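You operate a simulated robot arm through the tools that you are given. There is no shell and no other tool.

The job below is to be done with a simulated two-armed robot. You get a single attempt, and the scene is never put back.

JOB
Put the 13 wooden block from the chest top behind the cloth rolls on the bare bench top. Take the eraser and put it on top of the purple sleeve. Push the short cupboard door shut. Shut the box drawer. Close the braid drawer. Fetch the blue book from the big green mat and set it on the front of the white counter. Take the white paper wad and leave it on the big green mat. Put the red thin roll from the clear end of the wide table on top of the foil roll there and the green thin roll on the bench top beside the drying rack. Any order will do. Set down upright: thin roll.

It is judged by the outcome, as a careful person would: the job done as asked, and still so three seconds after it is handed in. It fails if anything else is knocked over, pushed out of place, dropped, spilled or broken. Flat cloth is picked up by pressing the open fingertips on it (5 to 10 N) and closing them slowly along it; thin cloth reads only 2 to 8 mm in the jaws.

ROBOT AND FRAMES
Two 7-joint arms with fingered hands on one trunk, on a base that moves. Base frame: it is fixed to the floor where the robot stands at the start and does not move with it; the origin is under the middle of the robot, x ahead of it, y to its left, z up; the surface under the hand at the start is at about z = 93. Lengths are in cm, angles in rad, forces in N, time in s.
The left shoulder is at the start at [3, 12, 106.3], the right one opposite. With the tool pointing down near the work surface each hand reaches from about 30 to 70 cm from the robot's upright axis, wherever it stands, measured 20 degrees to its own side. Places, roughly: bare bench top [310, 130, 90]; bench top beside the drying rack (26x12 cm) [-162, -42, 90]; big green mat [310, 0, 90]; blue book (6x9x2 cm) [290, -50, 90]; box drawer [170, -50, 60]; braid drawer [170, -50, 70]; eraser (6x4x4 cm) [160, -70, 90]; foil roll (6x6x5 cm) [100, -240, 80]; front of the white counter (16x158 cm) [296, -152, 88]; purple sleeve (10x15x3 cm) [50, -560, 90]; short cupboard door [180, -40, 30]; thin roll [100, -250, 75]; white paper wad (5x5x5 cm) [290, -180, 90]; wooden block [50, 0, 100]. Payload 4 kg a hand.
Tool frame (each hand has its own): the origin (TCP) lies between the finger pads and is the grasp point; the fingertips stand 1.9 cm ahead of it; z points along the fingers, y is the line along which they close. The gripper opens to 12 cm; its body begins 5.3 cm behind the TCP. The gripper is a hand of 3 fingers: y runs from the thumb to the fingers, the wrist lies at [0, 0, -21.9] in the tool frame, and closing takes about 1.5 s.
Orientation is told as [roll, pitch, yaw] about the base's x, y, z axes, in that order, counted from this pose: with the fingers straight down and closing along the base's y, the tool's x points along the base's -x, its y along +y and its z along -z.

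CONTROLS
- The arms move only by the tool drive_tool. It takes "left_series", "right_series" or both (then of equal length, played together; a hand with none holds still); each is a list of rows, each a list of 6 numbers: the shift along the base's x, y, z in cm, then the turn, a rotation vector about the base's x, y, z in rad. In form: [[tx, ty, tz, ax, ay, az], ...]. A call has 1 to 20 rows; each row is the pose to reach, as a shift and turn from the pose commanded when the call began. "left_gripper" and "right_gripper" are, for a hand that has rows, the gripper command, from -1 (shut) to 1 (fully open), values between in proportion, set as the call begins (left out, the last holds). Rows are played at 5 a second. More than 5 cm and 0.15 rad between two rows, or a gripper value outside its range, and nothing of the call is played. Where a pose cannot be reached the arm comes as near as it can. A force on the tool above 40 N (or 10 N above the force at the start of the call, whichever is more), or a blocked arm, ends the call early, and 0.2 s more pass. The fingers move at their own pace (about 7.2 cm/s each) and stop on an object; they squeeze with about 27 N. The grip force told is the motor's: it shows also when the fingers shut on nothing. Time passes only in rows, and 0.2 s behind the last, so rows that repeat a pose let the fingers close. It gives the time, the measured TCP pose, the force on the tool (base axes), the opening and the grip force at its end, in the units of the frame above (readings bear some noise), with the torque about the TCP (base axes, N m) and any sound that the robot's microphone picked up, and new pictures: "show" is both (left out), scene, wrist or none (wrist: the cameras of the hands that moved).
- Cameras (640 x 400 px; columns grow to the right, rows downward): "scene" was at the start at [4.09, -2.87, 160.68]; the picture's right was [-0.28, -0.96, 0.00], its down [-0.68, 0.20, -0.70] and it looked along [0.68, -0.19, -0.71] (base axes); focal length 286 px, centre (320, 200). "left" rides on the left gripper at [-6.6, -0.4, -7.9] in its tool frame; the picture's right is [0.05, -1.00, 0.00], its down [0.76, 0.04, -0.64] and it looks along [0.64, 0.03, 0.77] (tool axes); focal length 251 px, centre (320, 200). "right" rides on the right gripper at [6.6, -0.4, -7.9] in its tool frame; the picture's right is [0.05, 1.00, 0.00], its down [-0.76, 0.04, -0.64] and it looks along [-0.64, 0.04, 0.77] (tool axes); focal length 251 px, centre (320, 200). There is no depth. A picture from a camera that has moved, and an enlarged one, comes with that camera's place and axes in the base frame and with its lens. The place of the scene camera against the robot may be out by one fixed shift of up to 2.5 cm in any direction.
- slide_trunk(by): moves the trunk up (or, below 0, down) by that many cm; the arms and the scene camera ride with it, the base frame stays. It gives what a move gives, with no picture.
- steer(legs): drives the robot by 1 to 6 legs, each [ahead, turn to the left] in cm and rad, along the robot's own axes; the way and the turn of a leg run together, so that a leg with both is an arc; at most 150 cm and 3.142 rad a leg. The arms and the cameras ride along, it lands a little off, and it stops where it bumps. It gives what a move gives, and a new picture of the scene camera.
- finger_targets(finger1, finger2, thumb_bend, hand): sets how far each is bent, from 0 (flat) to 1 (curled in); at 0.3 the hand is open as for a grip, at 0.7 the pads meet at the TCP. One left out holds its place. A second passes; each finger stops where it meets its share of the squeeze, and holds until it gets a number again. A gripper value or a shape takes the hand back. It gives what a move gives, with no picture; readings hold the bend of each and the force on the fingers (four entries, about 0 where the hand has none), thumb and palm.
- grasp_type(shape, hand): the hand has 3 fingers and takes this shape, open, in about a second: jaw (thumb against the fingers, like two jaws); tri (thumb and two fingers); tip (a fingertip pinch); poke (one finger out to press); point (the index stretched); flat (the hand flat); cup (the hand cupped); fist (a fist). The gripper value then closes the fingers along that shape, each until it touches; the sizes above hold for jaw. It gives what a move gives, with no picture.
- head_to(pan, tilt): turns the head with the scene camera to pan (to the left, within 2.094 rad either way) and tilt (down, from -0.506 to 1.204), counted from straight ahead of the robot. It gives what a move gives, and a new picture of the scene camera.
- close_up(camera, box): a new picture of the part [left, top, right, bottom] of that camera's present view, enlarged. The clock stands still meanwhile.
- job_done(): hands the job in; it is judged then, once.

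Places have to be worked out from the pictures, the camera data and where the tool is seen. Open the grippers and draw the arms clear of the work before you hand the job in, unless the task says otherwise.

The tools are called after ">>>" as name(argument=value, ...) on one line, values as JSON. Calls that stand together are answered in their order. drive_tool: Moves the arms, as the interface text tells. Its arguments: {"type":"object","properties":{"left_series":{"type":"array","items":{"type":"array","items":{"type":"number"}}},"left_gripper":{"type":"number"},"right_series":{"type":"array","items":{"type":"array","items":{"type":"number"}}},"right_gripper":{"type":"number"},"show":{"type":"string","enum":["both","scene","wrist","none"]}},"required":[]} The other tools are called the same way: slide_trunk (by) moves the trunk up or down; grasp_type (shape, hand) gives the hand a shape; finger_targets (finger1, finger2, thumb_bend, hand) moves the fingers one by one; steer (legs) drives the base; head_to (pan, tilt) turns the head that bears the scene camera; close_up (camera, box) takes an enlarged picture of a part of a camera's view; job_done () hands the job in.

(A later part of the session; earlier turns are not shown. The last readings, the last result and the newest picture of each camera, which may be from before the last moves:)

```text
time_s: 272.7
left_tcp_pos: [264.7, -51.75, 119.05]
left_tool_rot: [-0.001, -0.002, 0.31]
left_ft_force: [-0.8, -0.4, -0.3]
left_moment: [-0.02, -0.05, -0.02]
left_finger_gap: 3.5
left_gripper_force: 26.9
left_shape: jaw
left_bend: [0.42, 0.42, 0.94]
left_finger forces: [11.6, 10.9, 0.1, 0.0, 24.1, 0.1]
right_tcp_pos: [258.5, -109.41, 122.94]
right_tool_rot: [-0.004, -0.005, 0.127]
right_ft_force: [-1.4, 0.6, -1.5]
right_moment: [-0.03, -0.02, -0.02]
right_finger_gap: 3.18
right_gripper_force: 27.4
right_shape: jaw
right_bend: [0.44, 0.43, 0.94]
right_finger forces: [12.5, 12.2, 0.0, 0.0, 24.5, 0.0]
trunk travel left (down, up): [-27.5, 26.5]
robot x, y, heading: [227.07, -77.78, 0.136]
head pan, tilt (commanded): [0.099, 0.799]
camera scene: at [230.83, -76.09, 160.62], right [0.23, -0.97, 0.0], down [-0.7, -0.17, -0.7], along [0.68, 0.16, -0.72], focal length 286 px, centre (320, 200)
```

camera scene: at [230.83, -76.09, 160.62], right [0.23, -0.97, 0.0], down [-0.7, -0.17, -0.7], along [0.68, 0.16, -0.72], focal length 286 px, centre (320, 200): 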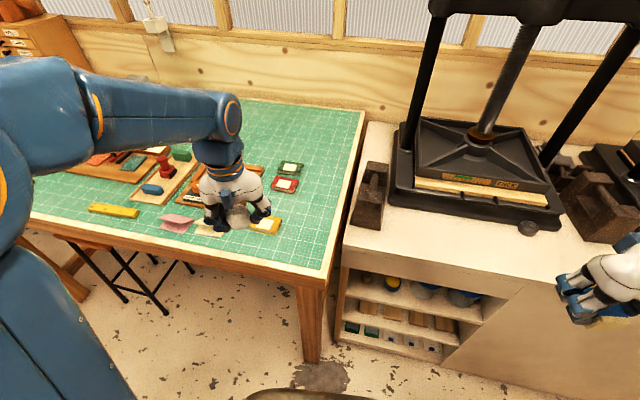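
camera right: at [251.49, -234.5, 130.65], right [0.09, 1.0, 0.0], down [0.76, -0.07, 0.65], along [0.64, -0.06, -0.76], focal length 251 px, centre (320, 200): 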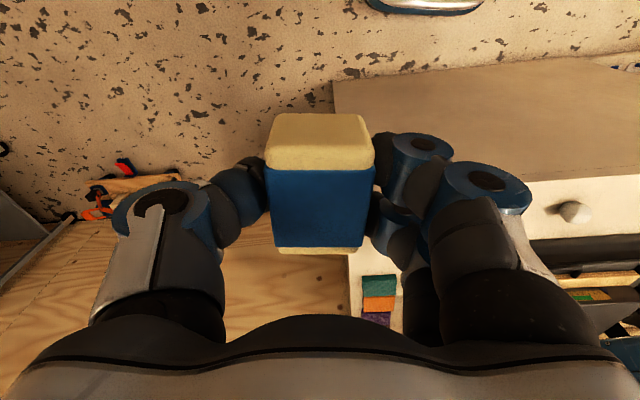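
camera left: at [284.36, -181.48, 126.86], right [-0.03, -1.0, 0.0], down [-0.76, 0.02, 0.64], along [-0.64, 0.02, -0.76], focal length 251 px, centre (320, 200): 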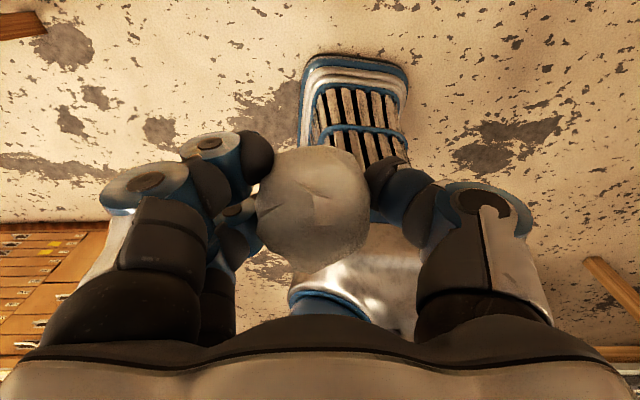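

Mat is in front. I move ahead 6 cm, then extend the left hand to a free spot right of the books, about (288, -58).

>>> steer(legs=[[6, 0]])

>>> drive_tool(left_series=[[3.5, -1.5, 0, 0, 0, 0], [7, -3, 0, 0, 0, 0], [10.5, -4.5, -1, 0, 0, 0], [14, -6, -4, 0, 0, 0], [17, -7, -8, 0, 0, 0], [17, -7, -12, 0, 0, 0], [17, -7, -16, 0, 0, 0], [17, -7, -19, 0, 0, 0], [17, -7, -19, 0, 0, 0]])

```text
time_s: 273.6
left_tcp_pos: [271.25, -51.02, 118.9]
left_tool_rot: [0.003, 0.005, 0.309]
left_ft_force: [-0.2, -0.2, 0.3]
left_moment: [-0.04, 0.04, 0.01]
left_finger_gap: 3.5
left_gripper_force: 27.3
left_shape: jaw
left_bend: [0.42, 0.42, 0.94]
left_finger forces: [11.7, 11.4, 0.0, 0.0, 24.8, 0.1]
right_tcp_pos: [264.97, -108.74, 122.79]
right_tool_rot: [-0.003, 0.0, 0.126]
right_ft_force: [0.1, 0.1, -0.4]
right_moment: [0.0, -0.01, 0.0]
right_finger_gap: 3.17
right_gripper_force: 27.1
right_shape: jaw
right_bend: [0.44, 0.43, 0.94]
right_finger forces: [12.7, 12.5, 0.1, 0.0, 25.1, 0.0]
trunk travel left (down, up): [-27.5, 26.5]
robot x, y, heading: [232.97, -76.6, 0.139]
head pan, tilt (commanded): [0.099, 0.799]
camera scene: at [237.34, -75.3, 160.6], right [0.23, -0.97, 0.0], down [-0.7, -0.17, -0.7], along [0.68, 0.16, -0.72], focal length 286 px, centre (320, 200)
```

scene: 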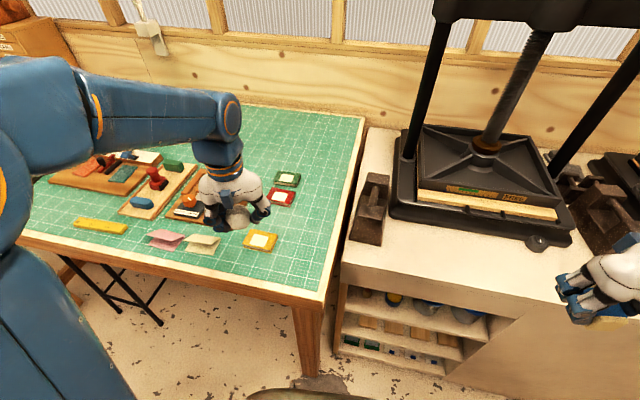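

```text
refused: row 5 steps farther than a row can; nothing moved
```

I split the motion into smaller rows.

>>> drive_tool(left_series=[[3.5, -1.5, 0, 0, 0, 0], [7, -3, 0, 0, 0, 0], [10.5, -4.5, -1, 0, 0, 0], [14, -6, -3, 0, 0, 0], [17, -7, -6, 0, 0, 0], [17, -7, -10, 0, 0, 0], [17, -7, -14, 0, 0, 0], [17, -7, -18, 0, 0, 0], [17, -7, -20, 0, 0, 0], [17, -7, -20, 0, 0, 0]])

```text
time_s: 275.8
left_tcp_pos: [287.95, -57.98, 99.02]
left_tool_rot: [0.003, -0.001, 0.309]
left_ft_force: [0.9, 1.1, -1.1]
left_moment: [0.03, 0.02, 0.0]
left_finger_gap: 3.5
left_gripper_force: 26.5
left_shape: jaw
left_bend: [0.42, 0.42, 0.94]
left_finger forces: [11.6, 10.8, 0.1, 0.0, 23.7, 0.0]
right_tcp_pos: [264.57, -108.78, 122.88]
right_tool_rot: [-0.001, -0.004, 0.129]
right_ft_force: [-0.1, 0.2, -0.6]
right_moment: [0.0, -0.01, -0.01]
right_finger_gap: 3.16
right_gripper_force: 27.3
right_shape: jaw
right_bend: [0.44, 0.43, 0.94]
right_finger forces: [12.8, 12.5, 0.1, 0.0, 25.1, 0.0]
trunk travel left (down, up): [-27.5, 26.5]
robot x, y, heading: [233.26, -76.47, 0.138]
head pan, tilt (commanded): [0.099, 0.799]
camera scene: at [237.02, -75.49, 160.61], right [0.23, -0.97, 0.0], down [-0.7, -0.17, -0.7], along [0.68, 0.16, -0.72], focal length 286 px, centre (320, 200)
camera left: at [294.38, -56.45, 106.87], right [0.25, -0.97, 0.0], down [-0.74, -0.19, 0.64], along [-0.62, -0.16, -0.77], focal length 251 px, centre (320, 200)
```

scene: 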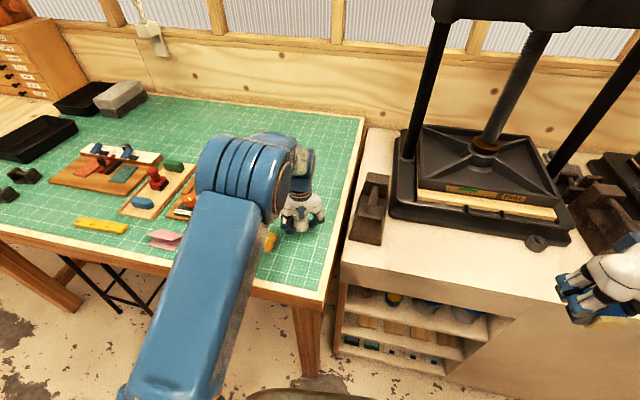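
left: 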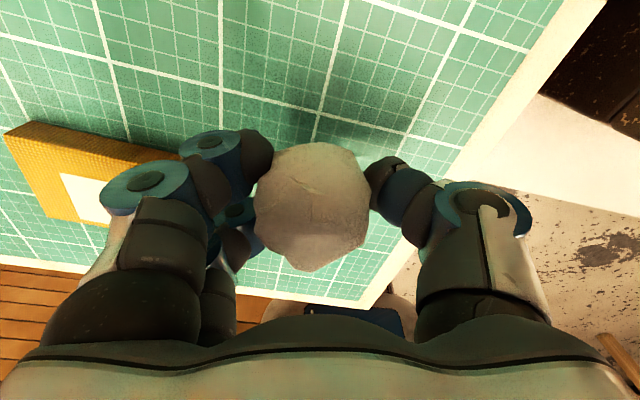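

Over the mat, close to the yellow book; I shift to (291, -59.5) and lower gently.

>>> drive_tool(left_series=[[1.5, -0.8, 0, 0, 0, 0], [3, -1.5, 0, 0, 0, 0], [3, -1.5, -1, 0, 0, 0], [3, -1.5, -1.8, 0, 0, 0], [3, -1.5, -2.3, 0, 0, 0], [3, -1.5, -2.6, 0, 0, 0], [3, -1.5, -2.6, 0, 0, 0]], show="wrist")

```text
time_s: 277.4
left_tcp_pos: [291.02, -59.46, 96.38]
left_tool_rot: [0.003, 0.001, 0.31]
left_ft_force: [0.5, 0.5, -0.2]
left_moment: [0.02, 0.02, 0.01]
left_finger_gap: 3.5
left_gripper_force: 26.9
left_shape: jaw
left_bend: [0.42, 0.42, 0.94]
left_finger forces: [11.6, 10.8, 0.0, 0.0, 23.7, 0.1]
right_tcp_pos: [264.65, -108.81, 122.78]
right_tool_rot: [-0.002, -0.005, 0.127]
right_ft_force: [-0.2, 0.2, -0.9]
right_moment: [-0.02, 0.01, 0.01]
right_finger_gap: 3.19
right_gripper_force: 27.4
right_shape: jaw
right_bend: [0.44, 0.43, 0.94]
right_finger forces: [12.7, 12.5, 0.0, 0.1, 25.1, 0.0]
trunk travel left (down, up): [-27.5, 26.5]
robot x, y, heading: [232.56, -76.54, 0.135]
head pan, tilt (commanded): [0.099, 0.799]
camera left: at [297.47, -58.0, 104.29], right [0.25, -0.97, 0.0], down [-0.74, -0.19, 0.64], along [-0.62, -0.16, -0.77], focal length 251 px, centre (320, 200)
```

left: 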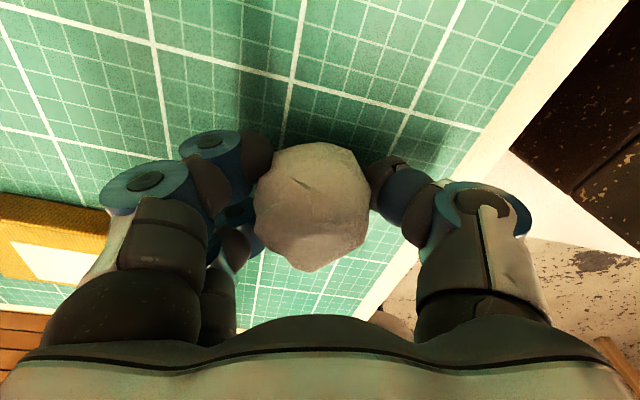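

Not yet touching; I lower the last bit in tiny steps.

>>> drive_tool(left_series=[[0, 0, -0.2, 0, 0, 0], [0, 0, -0.4, 0, 0, 0], [0, 0, -0.6, 0, 0, 0], [0, 0, -0.6, 0, 0, 0]], show="none")

```text
time_s: 278.4
left_tcp_pos: [291.01, -59.59, 95.94]
left_tool_rot: [0.002, -0.002, 0.309]
left_ft_force: [1.1, 1.0, 17.5]
left_moment: [0.13, 0.04, 0.0]
left_finger_gap: 3.58
left_gripper_force: 26.6
left_shape: jaw
left_bend: [0.42, 0.42, 0.95]
left_finger forces: [13.6, 13.6, 0.1, 0.0, 28.7, 0.0]
right_tcp_pos: [264.58, -108.82, 122.83]
right_tool_rot: [-0.001, -0.004, 0.128]
right_ft_force: [-0.1, -0.1, -1.3]
right_moment: [0.01, -0.01, -0.01]
right_finger_gap: 3.18
right_gripper_force: 27.4
right_shape: jaw
right_bend: [0.44, 0.43, 0.94]
right_finger forces: [12.7, 12.5, 0.0, 0.0, 25.1, 0.0]
trunk travel left (down, up): [-27.5, 26.5]
robot x, y, heading: [233.07, -76.55, 0.135]
head pan, tilt (commanded): [0.099, 0.799]
```

Contact felt (17 N). I ease up slightly and open the fingers just enough, then rise.

>>> drive_tool(left_series=[[0, 0, 0.2, 0, 0, 0], [0, 0, 0.2, 0, 0, 0], [0, 0, 0.2, 0, 0, 0], [0, 0, 0.2, 0, 0, 0], [0, 0, 0.2, 0, 0, 0], [0, 0, 0.2, 0, 0, 0], [0, 0, 0.2, 0, 0, 0]], left_gripper=0.3, show="wrist")

>>> drive_tool(left_series=[[0, 0, 1.5, 0, 0, 0], [0, 0, 4, 0, 0, 0], [0, 0, 8, 0, 0, 0], [0, 0, 12, 0, 0, 0], [-2, 1, 16, 0, 0, 0], [-5, 3, 19, 0, 0, 0], [-9, 5, 21, 0, 0, 0], [-13, 7, 23, 0, 0, 0], [-16, 8, 23, 0, 0, 0]])

```text
time_s: 280.0
left_tcp_pos: [290.97, -59.55, 95.96]
left_tool_rot: [0.002, 0.0, 0.309]
left_ft_force: [-0.5, 0.4, 1.2]
left_moment: [-0.01, 0.01, -0.01]
left_finger_gap: 7.75
left_gripper_force: 0.0
left_shape: jaw
left_bend: [0.29, 0.29, 0.16]
left_finger forces: [0.1, 0.0, 0.0, 0.1, 0.0, 0.1]
right_tcp_pos: [264.7, -108.77, 122.8]
right_tool_rot: [-0.002, -0.003, 0.127]
right_ft_force: [0.5, -1.0, -1.2]
right_moment: [-0.02, 0.0, 0.0]
right_finger_gap: 3.18
right_gripper_force: 26.8
right_shape: jaw
right_bend: [0.44, 0.43, 0.94]
right_finger forces: [12.7, 12.5, 0.1, 0.0, 25.1, 0.0]
trunk travel left (down, up): [-27.5, 26.5]
robot x, y, heading: [233.15, -76.33, 0.13]
head pan, tilt (commanded): [0.099, 0.799]
camera left: at [297.42, -58.01, 103.91], right [0.25, -0.97, 0.0], down [-0.74, -0.19, 0.64], along [-0.62, -0.16, -0.77], focal length 251 px, centre (320, 200)
```

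left: 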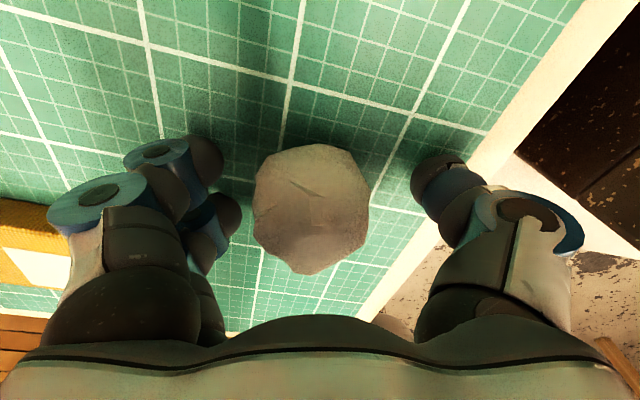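

```text
time_s: 282.0
left_tcp_pos: [274.78, -51.67, 118.95]
left_tool_rot: [0.002, 0.0, 0.307]
left_ft_force: [-0.3, -0.5, -0.1]
left_moment: [0.02, -0.02, -0.04]
left_finger_gap: 7.76
left_gripper_force: 0.0
left_shape: jaw
left_bend: [0.29, 0.29, 0.16]
left_finger forces: [0.1, 0.0, 0.1, 0.0, 0.0, 0.1]
right_tcp_pos: [264.55, -108.76, 122.89]
right_tool_rot: [-0.002, -0.004, 0.126]
right_ft_force: [-0.7, 0.2, 0.1]
right_moment: [0.01, 0.0, 0.0]
right_finger_gap: 3.2
right_gripper_force: 27.5
right_shape: jaw
right_bend: [0.44, 0.43, 0.94]
right_finger forces: [12.8, 12.4, 0.1, 0.1, 25.2, 0.0]
trunk travel left (down, up): [-27.5, 26.5]
robot x, y, heading: [233.01, -76.8, 0.135]
head pan, tilt (commanded): [0.099, 0.799]
camera scene: at [236.95, -75.44, 160.61], right [0.23, -0.97, 0.0], down [-0.7, -0.17, -0.7], along [0.68, 0.16, -0.72], focal length 286 px, centre (320, 200)
camera left: at [281.18, -50.03, 126.79], right [0.25, -0.97, 0.0], down [-0.74, -0.19, 0.64], along [-0.62, -0.16, -0.77], focal length 251 px, centre (320, 200)
```

scene: 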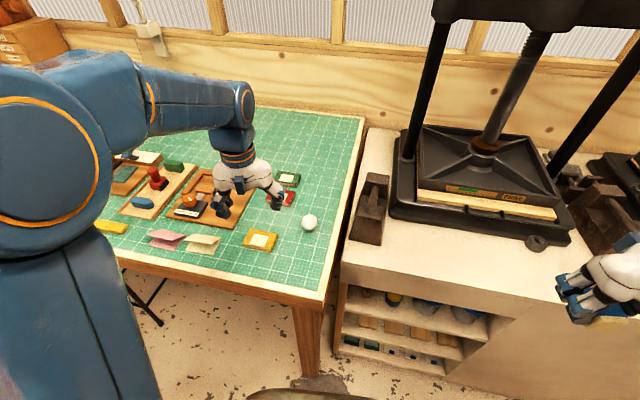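
left: 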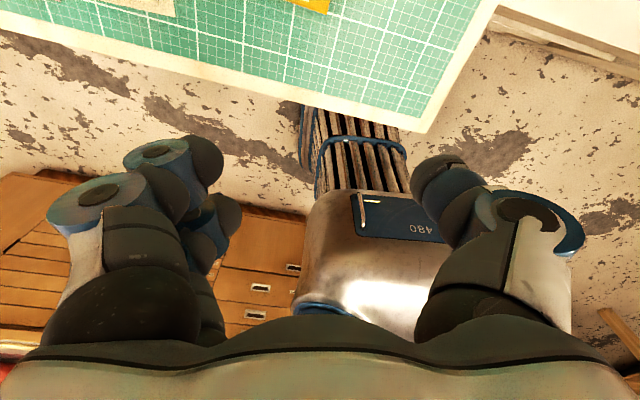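

The white wad rests on the green mat. Next is the wide table's clear end: I back off and turn right toward it.

>>> steer(legs=[[-20, 0]])

>>> steer(legs=[[0, -0.7]])

>>> steer(legs=[[0, -0.7]])

>>> steer(legs=[[0, -0.62]])

```text
time_s: 283.6
left_tcp_pos: [254.54, -54.38, 118.9]
left_tool_rot: [0.001, -0.001, 0.309]
left_ft_force: [-0.1, -0.2, -0.3]
left_moment: [-0.03, -0.01, -0.04]
left_finger_gap: 7.75
left_gripper_force: 0.0
left_shape: jaw
left_bend: [0.29, 0.29, 0.16]
left_finger forces: [0.1, 0.0, 0.0, 0.1, 0.0, 0.0]
right_tcp_pos: [244.53, -111.59, 122.84]
right_tool_rot: [-0.002, -0.006, 0.128]
right_ft_force: [-0.6, 0.3, -0.5]
right_moment: [-0.02, 0.0, -0.02]
right_finger_gap: 3.17
right_gripper_force: 27.1
right_shape: jaw
right_bend: [0.44, 0.43, 0.94]
right_finger forces: [12.8, 12.5, 0.1, 0.1, 25.0, 0.0]
trunk travel left (down, up): [-27.5, 26.5]
robot x, y, heading: [212.88, -79.49, 0.133]
head pan, tilt (commanded): [0.099, 0.799]
camera scene: at [216.87, -78.24, 160.62], right [0.23, -0.97, 0.0], down [-0.7, -0.17, -0.7], along [0.68, 0.16, -0.72], focal length 286 px, centre (320, 200)
```

scene: 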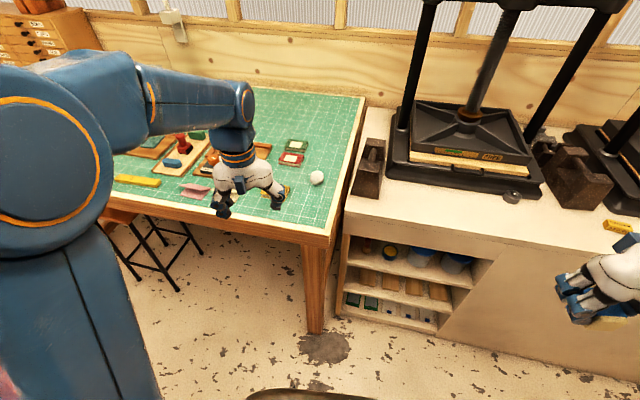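

```text
time_s: 285.9
left_tcp_pos: [260.75, -86.89, 118.8]
left_tool_rot: [0.003, 0.001, -0.388]
left_ft_force: [-0.5, 1.5, 0.5]
left_moment: [0.01, -0.01, 0.0]
left_finger_gap: 7.75
left_gripper_force: 0.0
left_shape: jaw
left_bend: [0.29, 0.29, 0.16]
left_finger forces: [0.0, 0.0, 0.0, 0.0, 0.1, 0.1]
right_tcp_pos: [216.41, -124.31, 122.79]
right_tool_rot: [-0.002, -0.002, -0.57]
right_ft_force: [0.1, 0.6, -1.0]
right_moment: [-0.01, -0.03, -0.03]
right_finger_gap: 3.15
right_gripper_force: 27.0
right_shape: jaw
right_bend: [0.44, 0.43, 0.94]
right_finger forces: [12.4, 12.1, 0.0, 0.1, 24.5, 0.0]
trunk travel left (down, up): [-27.5, 26.5]
robot x, y, heading: [214.64, -75.86, -0.567]
head pan, tilt (commanded): [0.099, 0.799]
camera scene: at [218.52, -79.04, 160.61], right [-0.45, -0.9, 0.0], down [-0.64, 0.32, -0.7], along [0.62, -0.31, -0.72], focal length 286 px, centre (320, 200)
```

scene: 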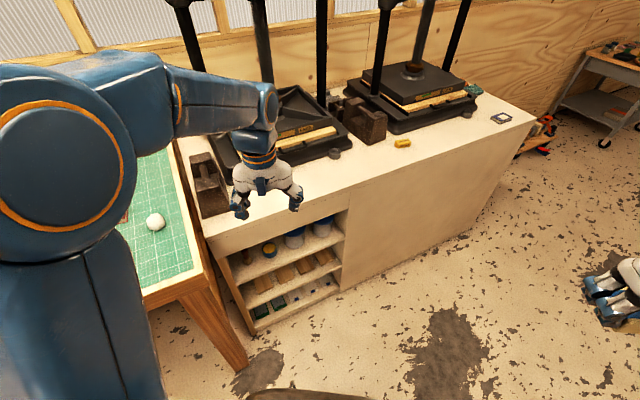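

```text
time_s: 288.2
left_tcp_pos: [242.83, -114.67, 118.88]
left_tool_rot: [0.0, -0.001, -1.101]
left_ft_force: [0.2, 0.7, -0.5]
left_moment: [-0.01, 0.0, -0.02]
left_finger_gap: 7.85
left_gripper_force: 0.0
left_shape: jaw
left_bend: [0.29, 0.29, 0.16]
left_finger forces: [0.1, 0.0, 0.0, 0.0, 0.1, 0.0]
right_tcp_pos: [184.64, -113.76, 122.94]
right_tool_rot: [-0.002, -0.007, -1.281]
right_ft_force: [0.5, 1.1, -0.9]
right_moment: [0.02, 0.03, 0.02]
right_finger_gap: 3.17
right_gripper_force: 27.3
right_shape: jaw
right_bend: [0.44, 0.43, 0.94]
right_finger forces: [12.3, 11.9, 0.0, 0.0, 24.2, 0.1]
trunk travel left (down, up): [-27.5, 26.5]
robot x, y, heading: [218.34, -75.25, -1.271]
head pan, tilt (commanded): [0.099, 0.799]
camera scene: at [219.29, -81.11, 160.62], right [-0.92, -0.39, 0.0], down [-0.28, 0.66, -0.7], along [0.27, -0.64, -0.72], focal length 286 px, centre (320, 200)
```

scene: 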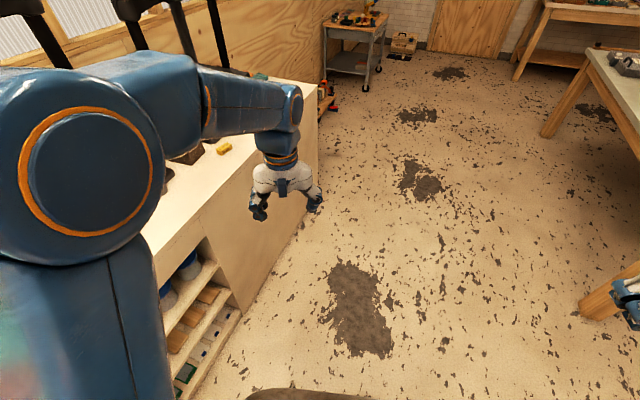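

```text
time_s: 290.3
left_tcp_pos: [214.93, -121.22, 118.81]
left_tool_rot: [0.004, 0.002, -1.718]
left_ft_force: [0.1, 0.5, -0.3]
left_moment: [-0.05, -0.03, 0.0]
left_finger_gap: 7.82
left_gripper_force: 0.1
left_shape: jaw
left_bend: [0.29, 0.29, 0.16]
left_finger forces: [0.0, 0.0, 0.0, 0.0, 0.0, 0.0]
right_tcp_pos: [168.27, -86.98, 122.78]
right_tool_rot: [-0.001, -0.002, -1.9]
right_ft_force: [-0.2, -0.1, -0.8]
right_moment: [0.02, -0.03, -0.03]
right_finger_gap: 3.19
right_gripper_force: 26.9
right_shape: jaw
right_bend: [0.44, 0.43, 0.94]
right_finger forces: [12.3, 11.9, 0.1, 0.0, 24.2, 0.0]
trunk travel left (down, up): [-27.5, 26.5]
robot x, y, heading: [221.34, -75.96, -1.889]
head pan, tilt (commanded): [0.099, 0.799]
camera scene: at [218.28, -82.69, 160.6], right [-0.98, 0.22, 0.0], down [0.16, 0.7, -0.7], along [-0.15, -0.68, -0.72], focal length 286 px, centre (320, 200)
```

scene: 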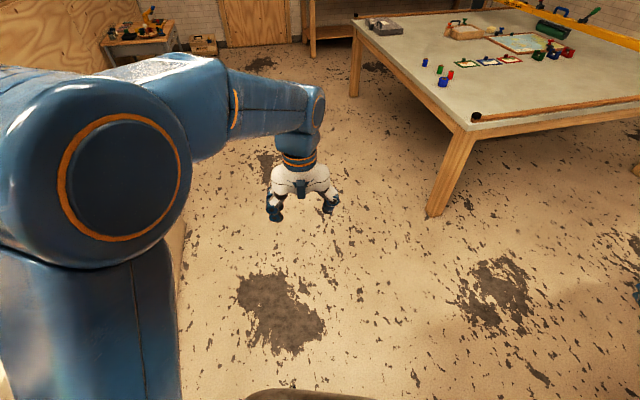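

The table end is ahead with its rolls. I zoom in on them.

>>> close_up(camera="scene", box=[380, 40, 500, 115])

>>> steer(legs=[[145, 0]])

>>> head_to(pan=-0.6, tilt=0.6)

```text
5.33 times, centred on (440, 78) of scene
camera zoom: at [218.28, -82.69, 160.6], right [-0.98, 0.22, 0.0], down [0.16, 0.7, -0.7], along [-0.15, -0.68, -0.72], focal length 1526 px, centre (-320, 853)
```

zoom: 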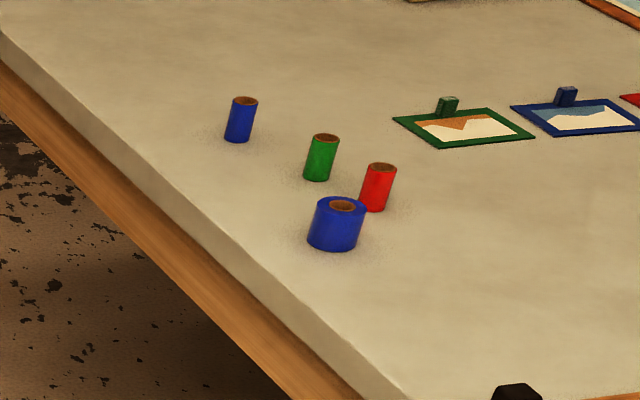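

```text
time_s: 297.4
left_tcp_pos: [171.37, -258.17, 118.75]
left_tool_rot: [0.002, 0.002, -1.71]
left_ft_force: [0.0, -0.3, 0.1]
left_moment: [-0.02, -0.03, -0.01]
left_finger_gap: 7.81
left_gripper_force: 0.0
left_shape: jaw
left_bend: [0.29, 0.29, 0.16]
left_finger forces: [0.0, 0.0, 0.0, 0.0, 0.0, 0.1]
right_tcp_pos: [124.18, -224.43, 122.78]
right_tool_rot: [-0.001, -0.004, -1.891]
right_ft_force: [-0.3, -0.5, -0.6]
right_moment: [0.01, -0.02, 0.03]
right_finger_gap: 3.15
right_gripper_force: 26.7
right_shape: jaw
right_bend: [0.44, 0.43, 0.94]
right_finger forces: [12.7, 12.3, 0.1, 0.1, 24.9, 0.1]
trunk travel left (down, up): [-27.5, 26.5]
robot x, y, heading: [176.85, -212.9, -1.873]
head pan, tilt (commanded): [0.099, 0.799]
camera scene: at [174.27, -219.56, 160.61], right [-0.98, 0.21, 0.0], down [0.15, 0.7, -0.7], along [-0.14, -0.68, -0.72], focal length 286 px, centre (320, 200)
```

scene: 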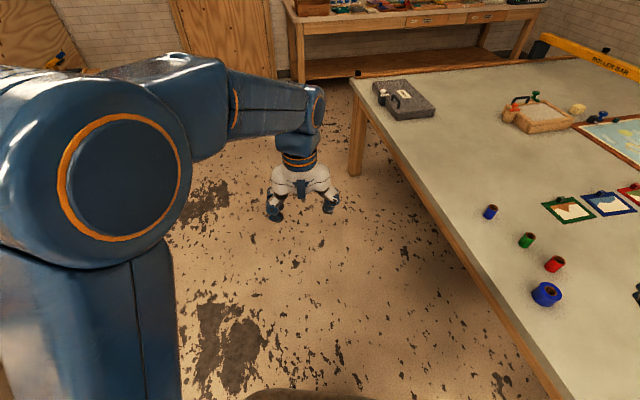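

```text
time_s: 298.5
left_tcp_pos: [171.33, -258.21, 118.88]
left_tool_rot: [0.001, -0.001, -1.709]
left_ft_force: [-1.4, 0.5, 0.7]
left_moment: [0.0, -0.03, 0.01]
left_finger_gap: 7.8
left_gripper_force: 0.0
left_shape: jaw
left_bend: [0.29, 0.29, 0.16]
left_finger forces: [0.0, 0.0, 0.1, 0.0, 0.0, 0.1]
right_tcp_pos: [124.15, -224.3, 122.73]
right_tool_rot: [-0.001, -0.002, -1.89]
right_ft_force: [-0.7, -0.3, -0.4]
right_moment: [-0.03, 0.0, 0.01]
right_finger_gap: 3.18
right_gripper_force: 26.5
right_shape: jaw
right_bend: [0.44, 0.43, 0.94]
right_finger forces: [12.5, 12.3, 0.0, 0.0, 24.9, 0.0]
trunk travel left (down, up): [-27.5, 26.5]
robot x, y, heading: [177.08, -212.81, -1.882]
head pan, tilt (commanded): [-0.6, 0.6]
camera scene: at [168.99, -217.09, 162.3], right [-0.62, 0.79, 0.0], down [0.45, 0.35, -0.82], along [-0.65, -0.51, -0.57], focal length 286 px, centre (320, 200)
```

scene: 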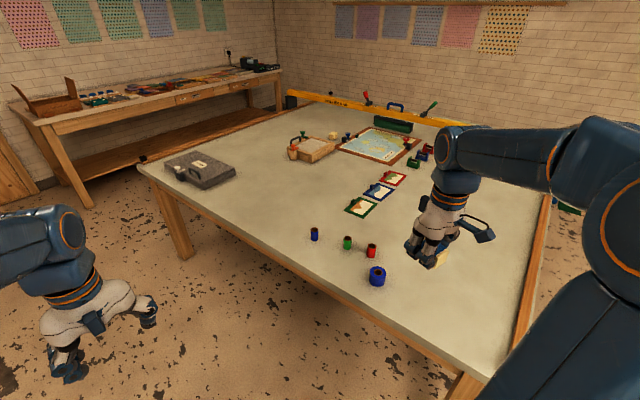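

Rolls located: foil ≈(100,-248), red ≈(90,-256), green ≈(92,-266). I drive on a bit and turn to face the table end.

>>> steer(legs=[[24, 0]])

>>> steer(legs=[[0, -0.63]])

>>> steer(legs=[[0, -0.63]])

```text
time_s: 300.3
left_tcp_pos: [163.68, -281.79, 118.81]
left_tool_rot: [0.002, 0.0, -1.713]
left_ft_force: [0.2, -0.2, -0.3]
left_moment: [0.02, -0.01, -0.01]
left_finger_gap: 7.8
left_gripper_force: 0.0
left_shape: jaw
left_bend: [0.29, 0.29, 0.16]
left_finger forces: [0.0, 0.1, 0.0, 0.0, 0.1, 0.1]
right_tcp_pos: [116.6, -247.56, 122.88]
right_tool_rot: [-0.001, -0.003, -1.895]
right_ft_force: [0.7, -0.1, -1.4]
right_moment: [0.02, -0.03, -0.03]
right_finger_gap: 3.16
right_gripper_force: 27.3
right_shape: jaw
right_bend: [0.44, 0.43, 0.94]
right_finger forces: [12.6, 12.3, 0.1, 0.0, 24.9, 0.1]
trunk travel left (down, up): [-27.5, 26.5]
robot x, y, heading: [169.64, -236.47, -1.883]
head pan, tilt (commanded): [-0.6, 0.6]
camera scene: at [161.46, -240.68, 162.29], right [-0.61, 0.79, 0.0], down [0.45, 0.35, -0.82], along [-0.65, -0.5, -0.57], focal length 286 px, centre (320, 200)
```

scene: 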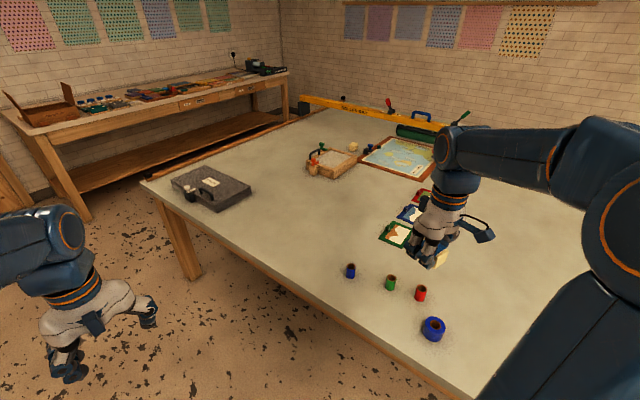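

```text
time_s: 302.4
left_tcp_pos: [138.5, -270.01, 118.84]
left_tool_rot: [0.002, -0.001, -2.327]
left_ft_force: [0.0, 0.6, 0.2]
left_moment: [-0.01, 0.0, -0.02]
left_finger_gap: 7.81
left_gripper_force: 0.1
left_shape: jaw
left_bend: [0.29, 0.29, 0.16]
left_finger forces: [0.0, 0.0, 0.0, 0.0, 0.0, 0.0]
right_tcp_pos: [119.8, -215.01, 122.8]
right_tool_rot: [0.0, -0.004, -2.511]
right_ft_force: [0.4, -0.5, -1.0]
right_moment: [0.0, -0.05, -0.01]
right_finger_gap: 3.15
right_gripper_force: 27.0
right_shape: jaw
right_bend: [0.44, 0.43, 0.94]
right_finger forces: [12.3, 11.9, 0.0, 0.0, 24.0, 0.0]
trunk travel left (down, up): [-27.5, 26.5]
robot x, y, heading: [171.51, -238.94, -2.502]
head pan, tilt (commanded): [-0.6, 0.6]
camera scene: at [162.66, -239.04, 162.3], right [-0.04, 1.0, 0.0], down [0.56, 0.02, -0.83], along [-0.82, -0.03, -0.56], focal length 286 px, centre (320, 200)
```

scene: 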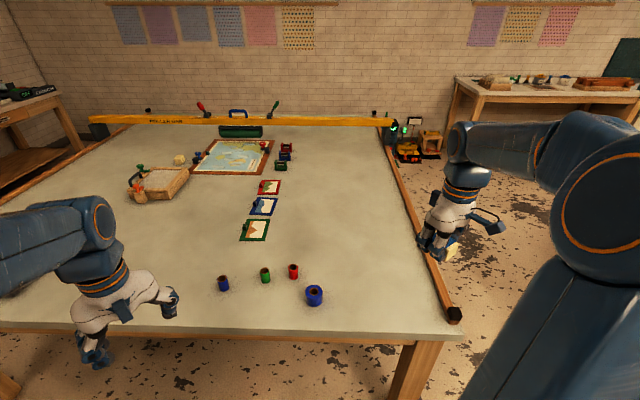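

```text
time_s: 304.5
left_tcp_pos: [126.42, -244.44, 118.73]
left_tool_rot: [0.002, 0.002, -2.958]
left_ft_force: [-0.3, -0.1, 0.4]
left_moment: [-0.05, 0.0, 0.04]
left_finger_gap: 7.79
left_gripper_force: 0.1
left_shape: jaw
left_bend: [0.29, 0.29, 0.16]
left_finger forces: [0.1, 0.0, 0.1, 0.1, 0.1, 0.1]
right_tcp_pos: [143.62, -188.98, 122.6]
right_tool_rot: [0.001, -0.001, -3.139]
right_ft_force: [-0.3, 0.0, -2.4]
right_moment: [0.0, -0.03, 0.02]
right_finger_gap: 3.18
right_gripper_force: 26.9
right_shape: jaw
right_bend: [0.44, 0.43, 0.94]
right_finger forces: [12.0, 11.8, 0.0, 0.0, 23.8, 0.0]
trunk travel left (down, up): [-27.5, 26.5]
robot x, y, heading: [171.44, -242.74, -3.12]
head pan, tilt (commanded): [-0.6, 0.6]
camera scene: at [164.04, -237.98, 162.28], right [0.55, 0.84, 0.0], down [0.47, -0.31, -0.82], along [-0.69, 0.45, -0.57], focal length 286 px, centre (320, 200)
```

scene: 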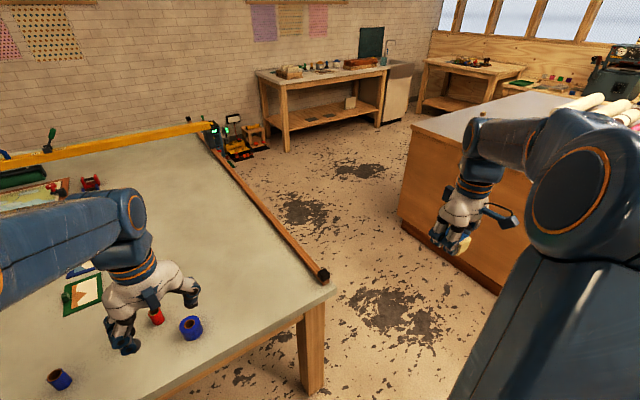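

Facing the table end. I re-center the arms toward the left, move ahead 22 cm and look down.

>>> drive_tool(left_series=[[1, -4, 0, 0, 0, 0], [2, -8, 0, 0, 0, 0], [3, -12, 0, 0, 0, 0], [3, -15, 0, 0, 0, 0]], right_series=[[0, -4, 0, 0, 0, 0], [0, -8, 0, 0, 0, 0], [0, -12, 0, 0, 0, 0], [0, -14, 0, 0, 0, 0]], left_gripper=1, show="none")

>>> steer(legs=[[22, 0]])

>>> head_to(pan=0.1, tilt=0.9)

>>> close_up(camera="scene", box=[220, 100, 460, 250])

```text
time_s: 305.5
left_tcp_pos: [130.0, -259.75, 118.58]
left_tool_rot: [0.001, 0.002, -2.96]
left_ft_force: [0.9, 0.3, 0.1]
left_moment: [-0.01, 0.03, 0.0]
left_finger_gap: 11.97
left_gripper_force: 0.0
left_shape: jaw
left_bend: [0.3, 0.3, 0.3]
left_finger forces: [0.1, 0.1, 0.1, 0.0, 0.0, 0.0]
right_tcp_pos: [143.81, -203.12, 123.01]
right_tool_rot: [-0.003, -0.003, -3.139]
right_ft_force: [0.3, 0.5, -1.0]
right_moment: [0.0, -0.03, 0.0]
right_finger_gap: 3.14
right_gripper_force: 26.9
right_shape: jaw
right_bend: [0.44, 0.43, 0.94]
right_finger forces: [12.6, 12.1, 0.0, 0.1, 24.7, 0.0]
trunk travel left (down, up): [-27.5, 26.5]
robot x, y, heading: [171.64, -242.54, -3.123]
head pan, tilt (commanded): [-0.6, 0.6]
```

```text
time_s: 307.2
left_tcp_pos: [107.57, -259.92, 118.69]
left_tool_rot: [0.002, 0.003, -2.961]
left_ft_force: [-0.9, 0.4, -0.8]
left_moment: [0.04, -0.02, 0.02]
left_finger_gap: 11.99
left_gripper_force: 0.1
left_shape: jaw
left_bend: [0.3, 0.3, 0.3]
left_finger forces: [0.1, 0.1, 0.1, 0.1, 0.1, 0.0]
right_tcp_pos: [121.55, -203.38, 122.86]
right_tool_rot: [-0.002, 0.0, 3.141]
right_ft_force: [0.8, -0.1, -1.2]
right_moment: [-0.02, -0.05, 0.01]
right_finger_gap: 3.14
right_gripper_force: 27.6
right_shape: jaw
right_bend: [0.44, 0.43, 0.94]
right_finger forces: [12.6, 12.0, 0.0, 0.1, 24.6, 0.1]
trunk travel left (down, up): [-27.5, 26.5]
robot x, y, heading: [149.66, -242.82, -3.121]
head pan, tilt (commanded): [-0.6, 0.6]
camera scene: at [142.09, -238.62, 162.29], right [0.55, 0.84, 0.0], down [0.47, -0.31, -0.82], along [-0.69, 0.45, -0.57], focal length 286 px, centre (320, 200)
```

scene: 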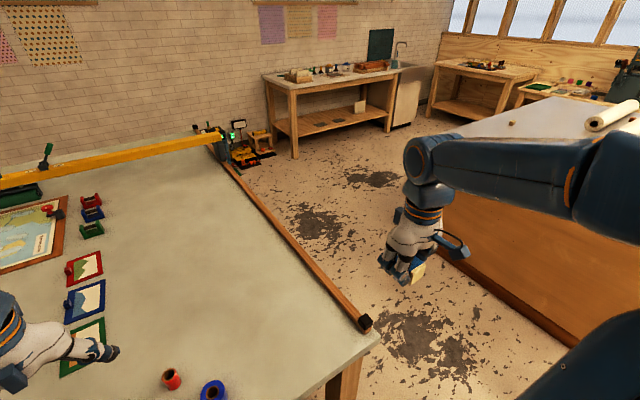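

```text
time_s: 308.3
left_tcp_pos: [107.66, -259.92, 118.74]
left_tool_rot: [0.002, 0.001, -2.959]
left_ft_force: [-1.1, -0.4, 0.3]
left_moment: [-0.01, 0.0, 0.0]
left_finger_gap: 11.97
left_gripper_force: 0.1
left_shape: jaw
left_bend: [0.3, 0.3, 0.3]
left_finger forces: [0.0, 0.0, 0.1, 0.0, 0.0, 0.0]
right_tcp_pos: [121.78, -203.43, 122.83]
right_tool_rot: [-0.003, -0.003, 3.141]
right_ft_force: [-0.7, -0.4, -1.0]
right_moment: [0.0, -0.03, 0.03]
right_finger_gap: 3.14
right_gripper_force: 26.5
right_shape: jaw
right_bend: [0.44, 0.43, 0.94]
right_finger forces: [12.6, 12.1, 0.1, 0.0, 24.6, 0.0]
trunk travel left (down, up): [-27.5, 26.5]
robot x, y, heading: [149.46, -242.7, -3.118]
head pan, tilt (commanded): [0.099, 0.901]
camera scene: at [142.08, -244.35, 159.82], right [-0.12, 0.99, 0.0], down [0.78, 0.09, -0.62], along [-0.62, -0.07, -0.78], focal length 286 px, centre (320, 200)
```

scene: 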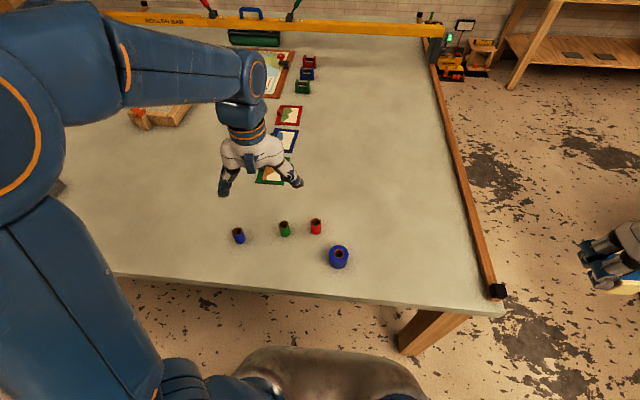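

```text
2.67 times, centred on (340, 175) of scene
camera zoom: at [142.08, -244.35, 159.82], right [-0.12, 0.99, 0.0], down [0.78, 0.09, -0.62], along [-0.62, -0.07, -0.78], focal length 763 px, centre (267, 267)
```

zoom: 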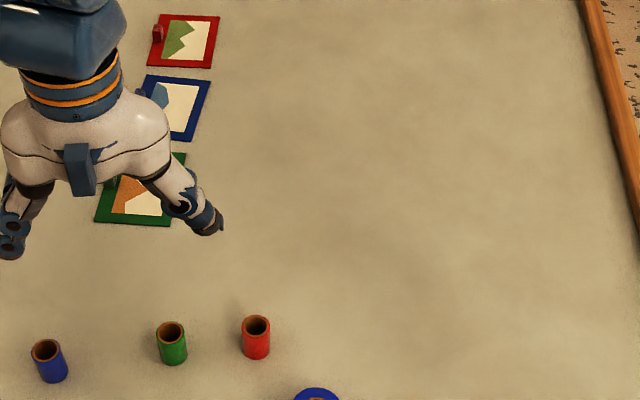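

The rolls are clear in view. I move 5 cm nearer and bring the left hand above the red roll.

>>> steer(legs=[[5, 0]])

>>> drive_tool(left_series=[[-3.5, 1, -2, 0, 0, -0.05], [-7, 2, -5, 0, 0, -0.1], [-10.5, 3, -8, 0, 0, -0.15], [-13.5, 4.5, -11, 0, 0, -0.18], [-15.2, 5.4, -15, 0, 0, -0.18], [-15.2, 5.4, -19, 0, 0, -0.18], [-15.2, 5.4, -22, 0, 0, -0.18], [-15.2, 5.4, -22, 0, 0, -0.18]], left_gripper=0.3)

```text
time_s: 309.2
left_tcp_pos: [102.21, -260.1, 118.66]
left_tool_rot: [0.002, 0.003, -2.96]
left_ft_force: [-1.4, 0.7, 0.4]
left_moment: [0.03, -0.05, 0.02]
left_finger_gap: 12.0
left_gripper_force: 0.0
left_shape: jaw
left_bend: [0.3, 0.3, 0.3]
left_finger forces: [0.0, 0.1, 0.0, 0.0, 0.0, 0.1]
right_tcp_pos: [116.3, -203.5, 122.84]
right_tool_rot: [-0.003, 0.001, 3.142]
right_ft_force: [-0.9, -0.4, -1.3]
right_moment: [-0.01, -0.04, 0.02]
right_finger_gap: 3.08
right_gripper_force: 26.8
right_shape: jaw
right_bend: [0.44, 0.43, 0.94]
right_finger forces: [12.7, 12.0, 0.1, 0.0, 24.6, 0.0]
trunk travel left (down, up): [-27.5, 26.5]
robot x, y, heading: [144.12, -243.02, -3.123]
head pan, tilt (commanded): [0.099, 0.901]
camera scene: at [136.58, -244.47, 159.81], right [-0.12, 0.99, 0.0], down [0.78, 0.09, -0.62], along [-0.61, -0.07, -0.79], focal length 286 px, centre (320, 200)
```

scene: 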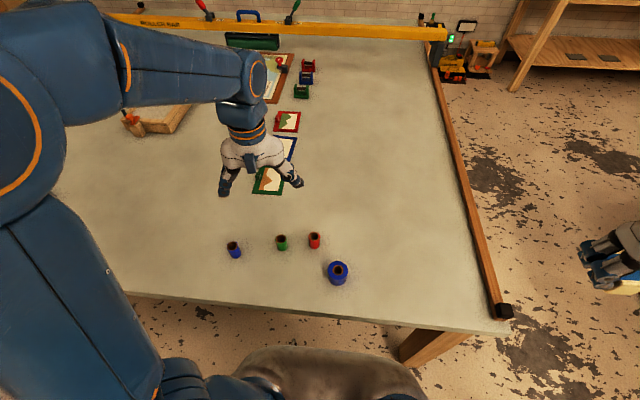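

```text
time_s: 311.0
left_tcp_pos: [87.54, -254.78, 96.69]
left_tool_rot: [0.002, 0.001, -3.139]
left_ft_force: [0.2, -0.2, 0.2]
left_moment: [-0.01, -0.01, 0.03]
left_finger_gap: 7.86
left_gripper_force: 0.2
left_shape: jaw
left_bend: [0.29, 0.29, 0.16]
left_finger forces: [0.0, 0.1, 0.0, 0.0, 0.0, 0.0]
right_tcp_pos: [116.51, -203.66, 122.89]
right_tool_rot: [-0.003, -0.002, 3.141]
right_ft_force: [0.6, -0.7, -0.8]
right_moment: [0.0, 0.02, -0.02]
right_finger_gap: 3.14
right_gripper_force: 26.7
right_shape: jaw
right_bend: [0.44, 0.43, 0.94]
right_finger forces: [12.6, 12.0, 0.0, 0.0, 24.6, 0.1]
trunk travel left (down, up): [-27.5, 26.5]
robot x, y, heading: [144.23, -243.04, -3.122]
head pan, tilt (commanded): [0.099, 0.901]
camera scene: at [137.04, -244.46, 159.83], right [-0.12, 0.99, 0.0], down [0.78, 0.09, -0.62], along [-0.62, -0.07, -0.78], focal length 286 px, centre (320, 200)
camera left: at [80.85, -254.49, 104.58], right [0.05, 1.0, 0.0], down [0.76, -0.04, 0.64], along [0.64, -0.04, -0.77], focal length 251 px, centre (320, 200)
```

scene: 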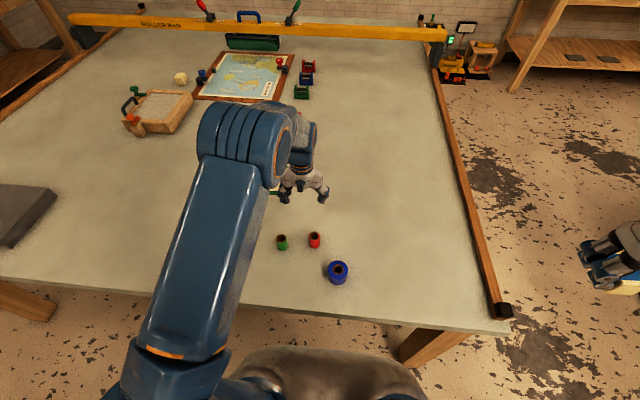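
left: 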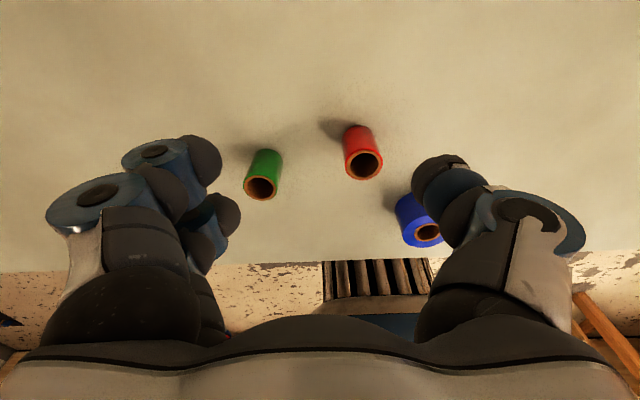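

The wrist and scene views suggest the table top is near z≈80 and the red roll near (92.5, -252). I shift the hand there at the same height and look again.

>>> drive_tool(left_series=[[2.5, 1.2, 0, 0, 0, 0], [5, 2.5, 0, 0, 0, 0], [5, 2.5, 0, 0, 0, 0]], show="wrist")

```text
time_s: 311.8
left_tcp_pos: [92.34, -252.23, 96.8]
left_tool_rot: [0.002, 0.003, -3.141]
left_ft_force: [-0.5, 0.0, -0.7]
left_moment: [0.0, 0.01, 0.01]
left_finger_gap: 7.88
left_gripper_force: 0.1
left_shape: jaw
left_bend: [0.29, 0.29, 0.16]
left_finger forces: [0.0, 0.1, 0.0, 0.1, 0.0, 0.0]
right_tcp_pos: [116.44, -203.65, 122.9]
right_tool_rot: [-0.001, -0.002, 3.142]
right_ft_force: [0.7, -0.2, 0.0]
right_moment: [0.01, -0.02, 0.03]
right_finger_gap: 3.15
right_gripper_force: 26.8
right_shape: jaw
right_bend: [0.44, 0.43, 0.94]
right_finger forces: [12.6, 12.0, 0.1, 0.1, 24.6, 0.1]
trunk travel left (down, up): [-27.5, 26.5]
robot x, y, heading: [144.04, -242.87, -3.127]
head pan, tilt (commanded): [0.099, 0.901]
camera left: at [85.81, -251.98, 104.62], right [0.05, 1.0, 0.0], down [0.76, -0.04, 0.64], along [0.64, -0.04, -0.77], focal length 251 px, centre (320, 200)
```

left: 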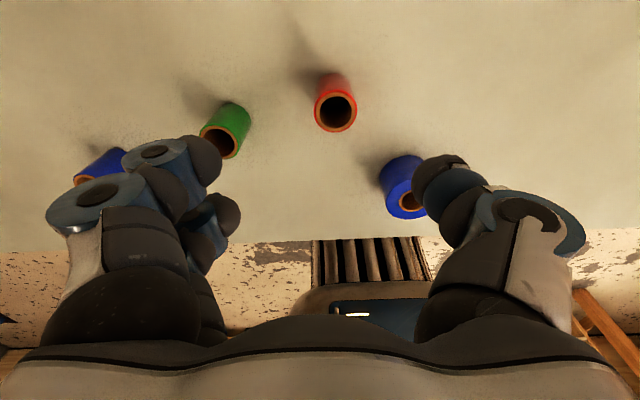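

Triangulated: red roll's top is at (93.1, -251.3, 85.3), table ≈80. I lower the half-open left hand around it.

>>> drive_tool(left_series=[[0.4, 0.5, -2, 0, 0, 0], [0.75, 1.0, -5, 0, 0, 0], [0.75, 1.0, -8, 0, 0, 0], [0.75, 1.0, -8, 0, 0, 0]], show="wrist")

```text
time_s: 312.8
left_tcp_pos: [93.11, -251.03, 88.76]
left_tool_rot: [0.003, 0.002, -3.14]
left_ft_force: [0.5, -0.5, 0.2]
left_moment: [0.01, 0.0, 0.02]
left_finger_gap: 7.86
left_gripper_force: 0.0
left_shape: jaw
left_bend: [0.29, 0.29, 0.16]
left_finger forces: [0.0, 0.1, 0.0, 0.0, 0.0, 0.1]
right_tcp_pos: [116.61, -203.39, 122.88]
right_tool_rot: [-0.003, -0.004, 3.142]
right_ft_force: [-0.1, 0.3, -1.1]
right_moment: [0.0, 0.0, 0.0]
right_finger_gap: 3.13
right_gripper_force: 27.6
right_shape: jaw
right_bend: [0.44, 0.43, 0.94]
right_finger forces: [12.6, 12.0, 0.1, 0.0, 24.6, 0.0]
trunk travel left (down, up): [-27.5, 26.5]
robot x, y, heading: [144.35, -242.81, -3.121]
head pan, tilt (commanded): [0.099, 0.901]
camera left: at [86.52, -250.92, 96.72], right [0.05, 1.0, 0.0], down [0.76, -0.04, 0.64], along [0.64, -0.04, -0.77], focal length 251 px, centre (320, 200)
```

left: 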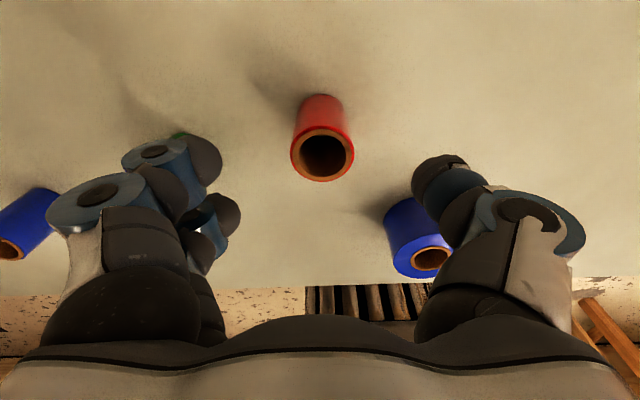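

Centred over the red roll. I lower to z≈82.8 and close the fingers.

>>> drive_tool(left_series=[[0, -0.15, -2, 0, 0, 0], [0, -0.15, -4, 0, 0, 0], [0, -0.15, -5.2, 0, 0, 0], [0, -0.15, -6, 0, 0, 0], [0, -0.15, -6, 0, 0, 0]], show="wrist")

>>> drive_tool(left_series=[[0, 0, 0, 0, 0, 0], [0, 0, 0, 0, 0, 0], [0, 0, 0, 0, 0, 0], [0, 0, 0, 0, 0, 0], [0, 0, 0, 0, 0, 0], [0, 0, 0, 0, 0, 0], [0, 0, 0, 0, 0, 0], [0, 0, 0, 0, 0, 0]], left_gripper=-1, show="wrist")

```text
time_s: 314.0
left_tcp_pos: [93.05, -251.34, 82.68]
left_tool_rot: [0.003, -0.001, -3.14]
left_ft_force: [-0.3, -0.2, -0.7]
left_moment: [-0.01, 0.01, -0.01]
left_finger_gap: 7.84
left_gripper_force: 0.1
left_shape: jaw
left_bend: [0.29, 0.29, 0.16]
left_finger forces: [0.0, 0.0, 0.0, 0.0, 0.1, 0.1]
right_tcp_pos: [116.65, -203.43, 122.74]
right_tool_rot: [-0.001, -0.003, 3.141]
right_ft_force: [0.5, -0.3, 0.0]
right_moment: [-0.02, 0.0, 0.01]
right_finger_gap: 3.14
right_gripper_force: 27.1
right_shape: jaw
right_bend: [0.44, 0.43, 0.94]
right_finger forces: [12.5, 12.0, 0.0, 0.0, 24.6, 0.1]
trunk travel left (down, up): [-27.5, 26.5]
robot x, y, heading: [144.4, -243.16, -3.12]
head pan, tilt (commanded): [0.099, 0.901]
camera left: at [86.45, -251.09, 90.64], right [0.05, 1.0, 0.0], down [0.76, -0.04, 0.64], along [0.64, -0.04, -0.77], focal length 251 px, centre (320, 200)
```

left: 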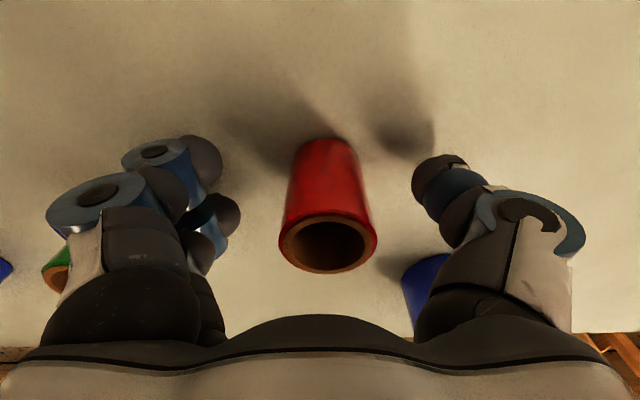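

```text
time_s: 315.8
left_tcp_pos: [93.03, -251.33, 82.76]
left_tool_rot: [0.001, 0.0, -3.141]
left_ft_force: [-1.1, 0.8, 2.7]
left_moment: [-0.06, 0.0, -0.02]
left_finger_gap: 1.77
left_gripper_force: 27.3
left_shape: jaw
left_bend: [1.0, 0.45, 0.92]
left_finger forces: [2.3, 18.2, 0.0, 0.1, 19.2, 0.0]
right_tcp_pos: [116.55, -203.48, 122.87]
right_tool_rot: [-0.001, -0.001, 3.142]
right_ft_force: [0.3, -0.5, 0.2]
right_moment: [-0.02, -0.04, -0.04]
right_finger_gap: 3.12
right_gripper_force: 27.1
right_shape: jaw
right_bend: [0.44, 0.43, 0.94]
right_finger forces: [12.6, 12.0, 0.0, 0.0, 24.6, 0.0]
trunk travel left (down, up): [-27.5, 26.5]
robot x, y, heading: [144.15, -243.1, -3.121]
head pan, tilt (commanded): [0.099, 0.901]
camera left: at [86.44, -251.08, 90.68], right [0.05, 1.0, 0.0], down [0.76, -0.04, 0.64], along [0.64, -0.04, -0.77], focal length 251 px, centre (320, 200)
```

left: 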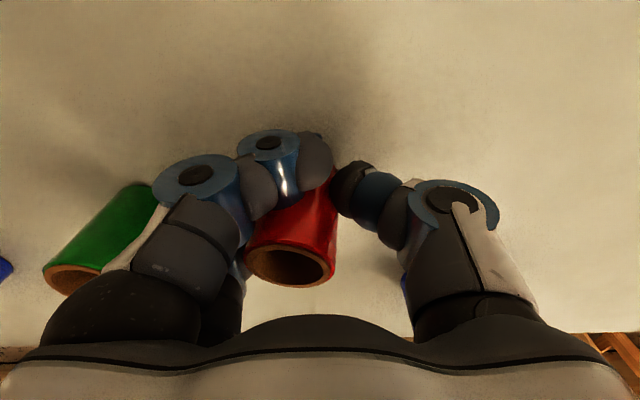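

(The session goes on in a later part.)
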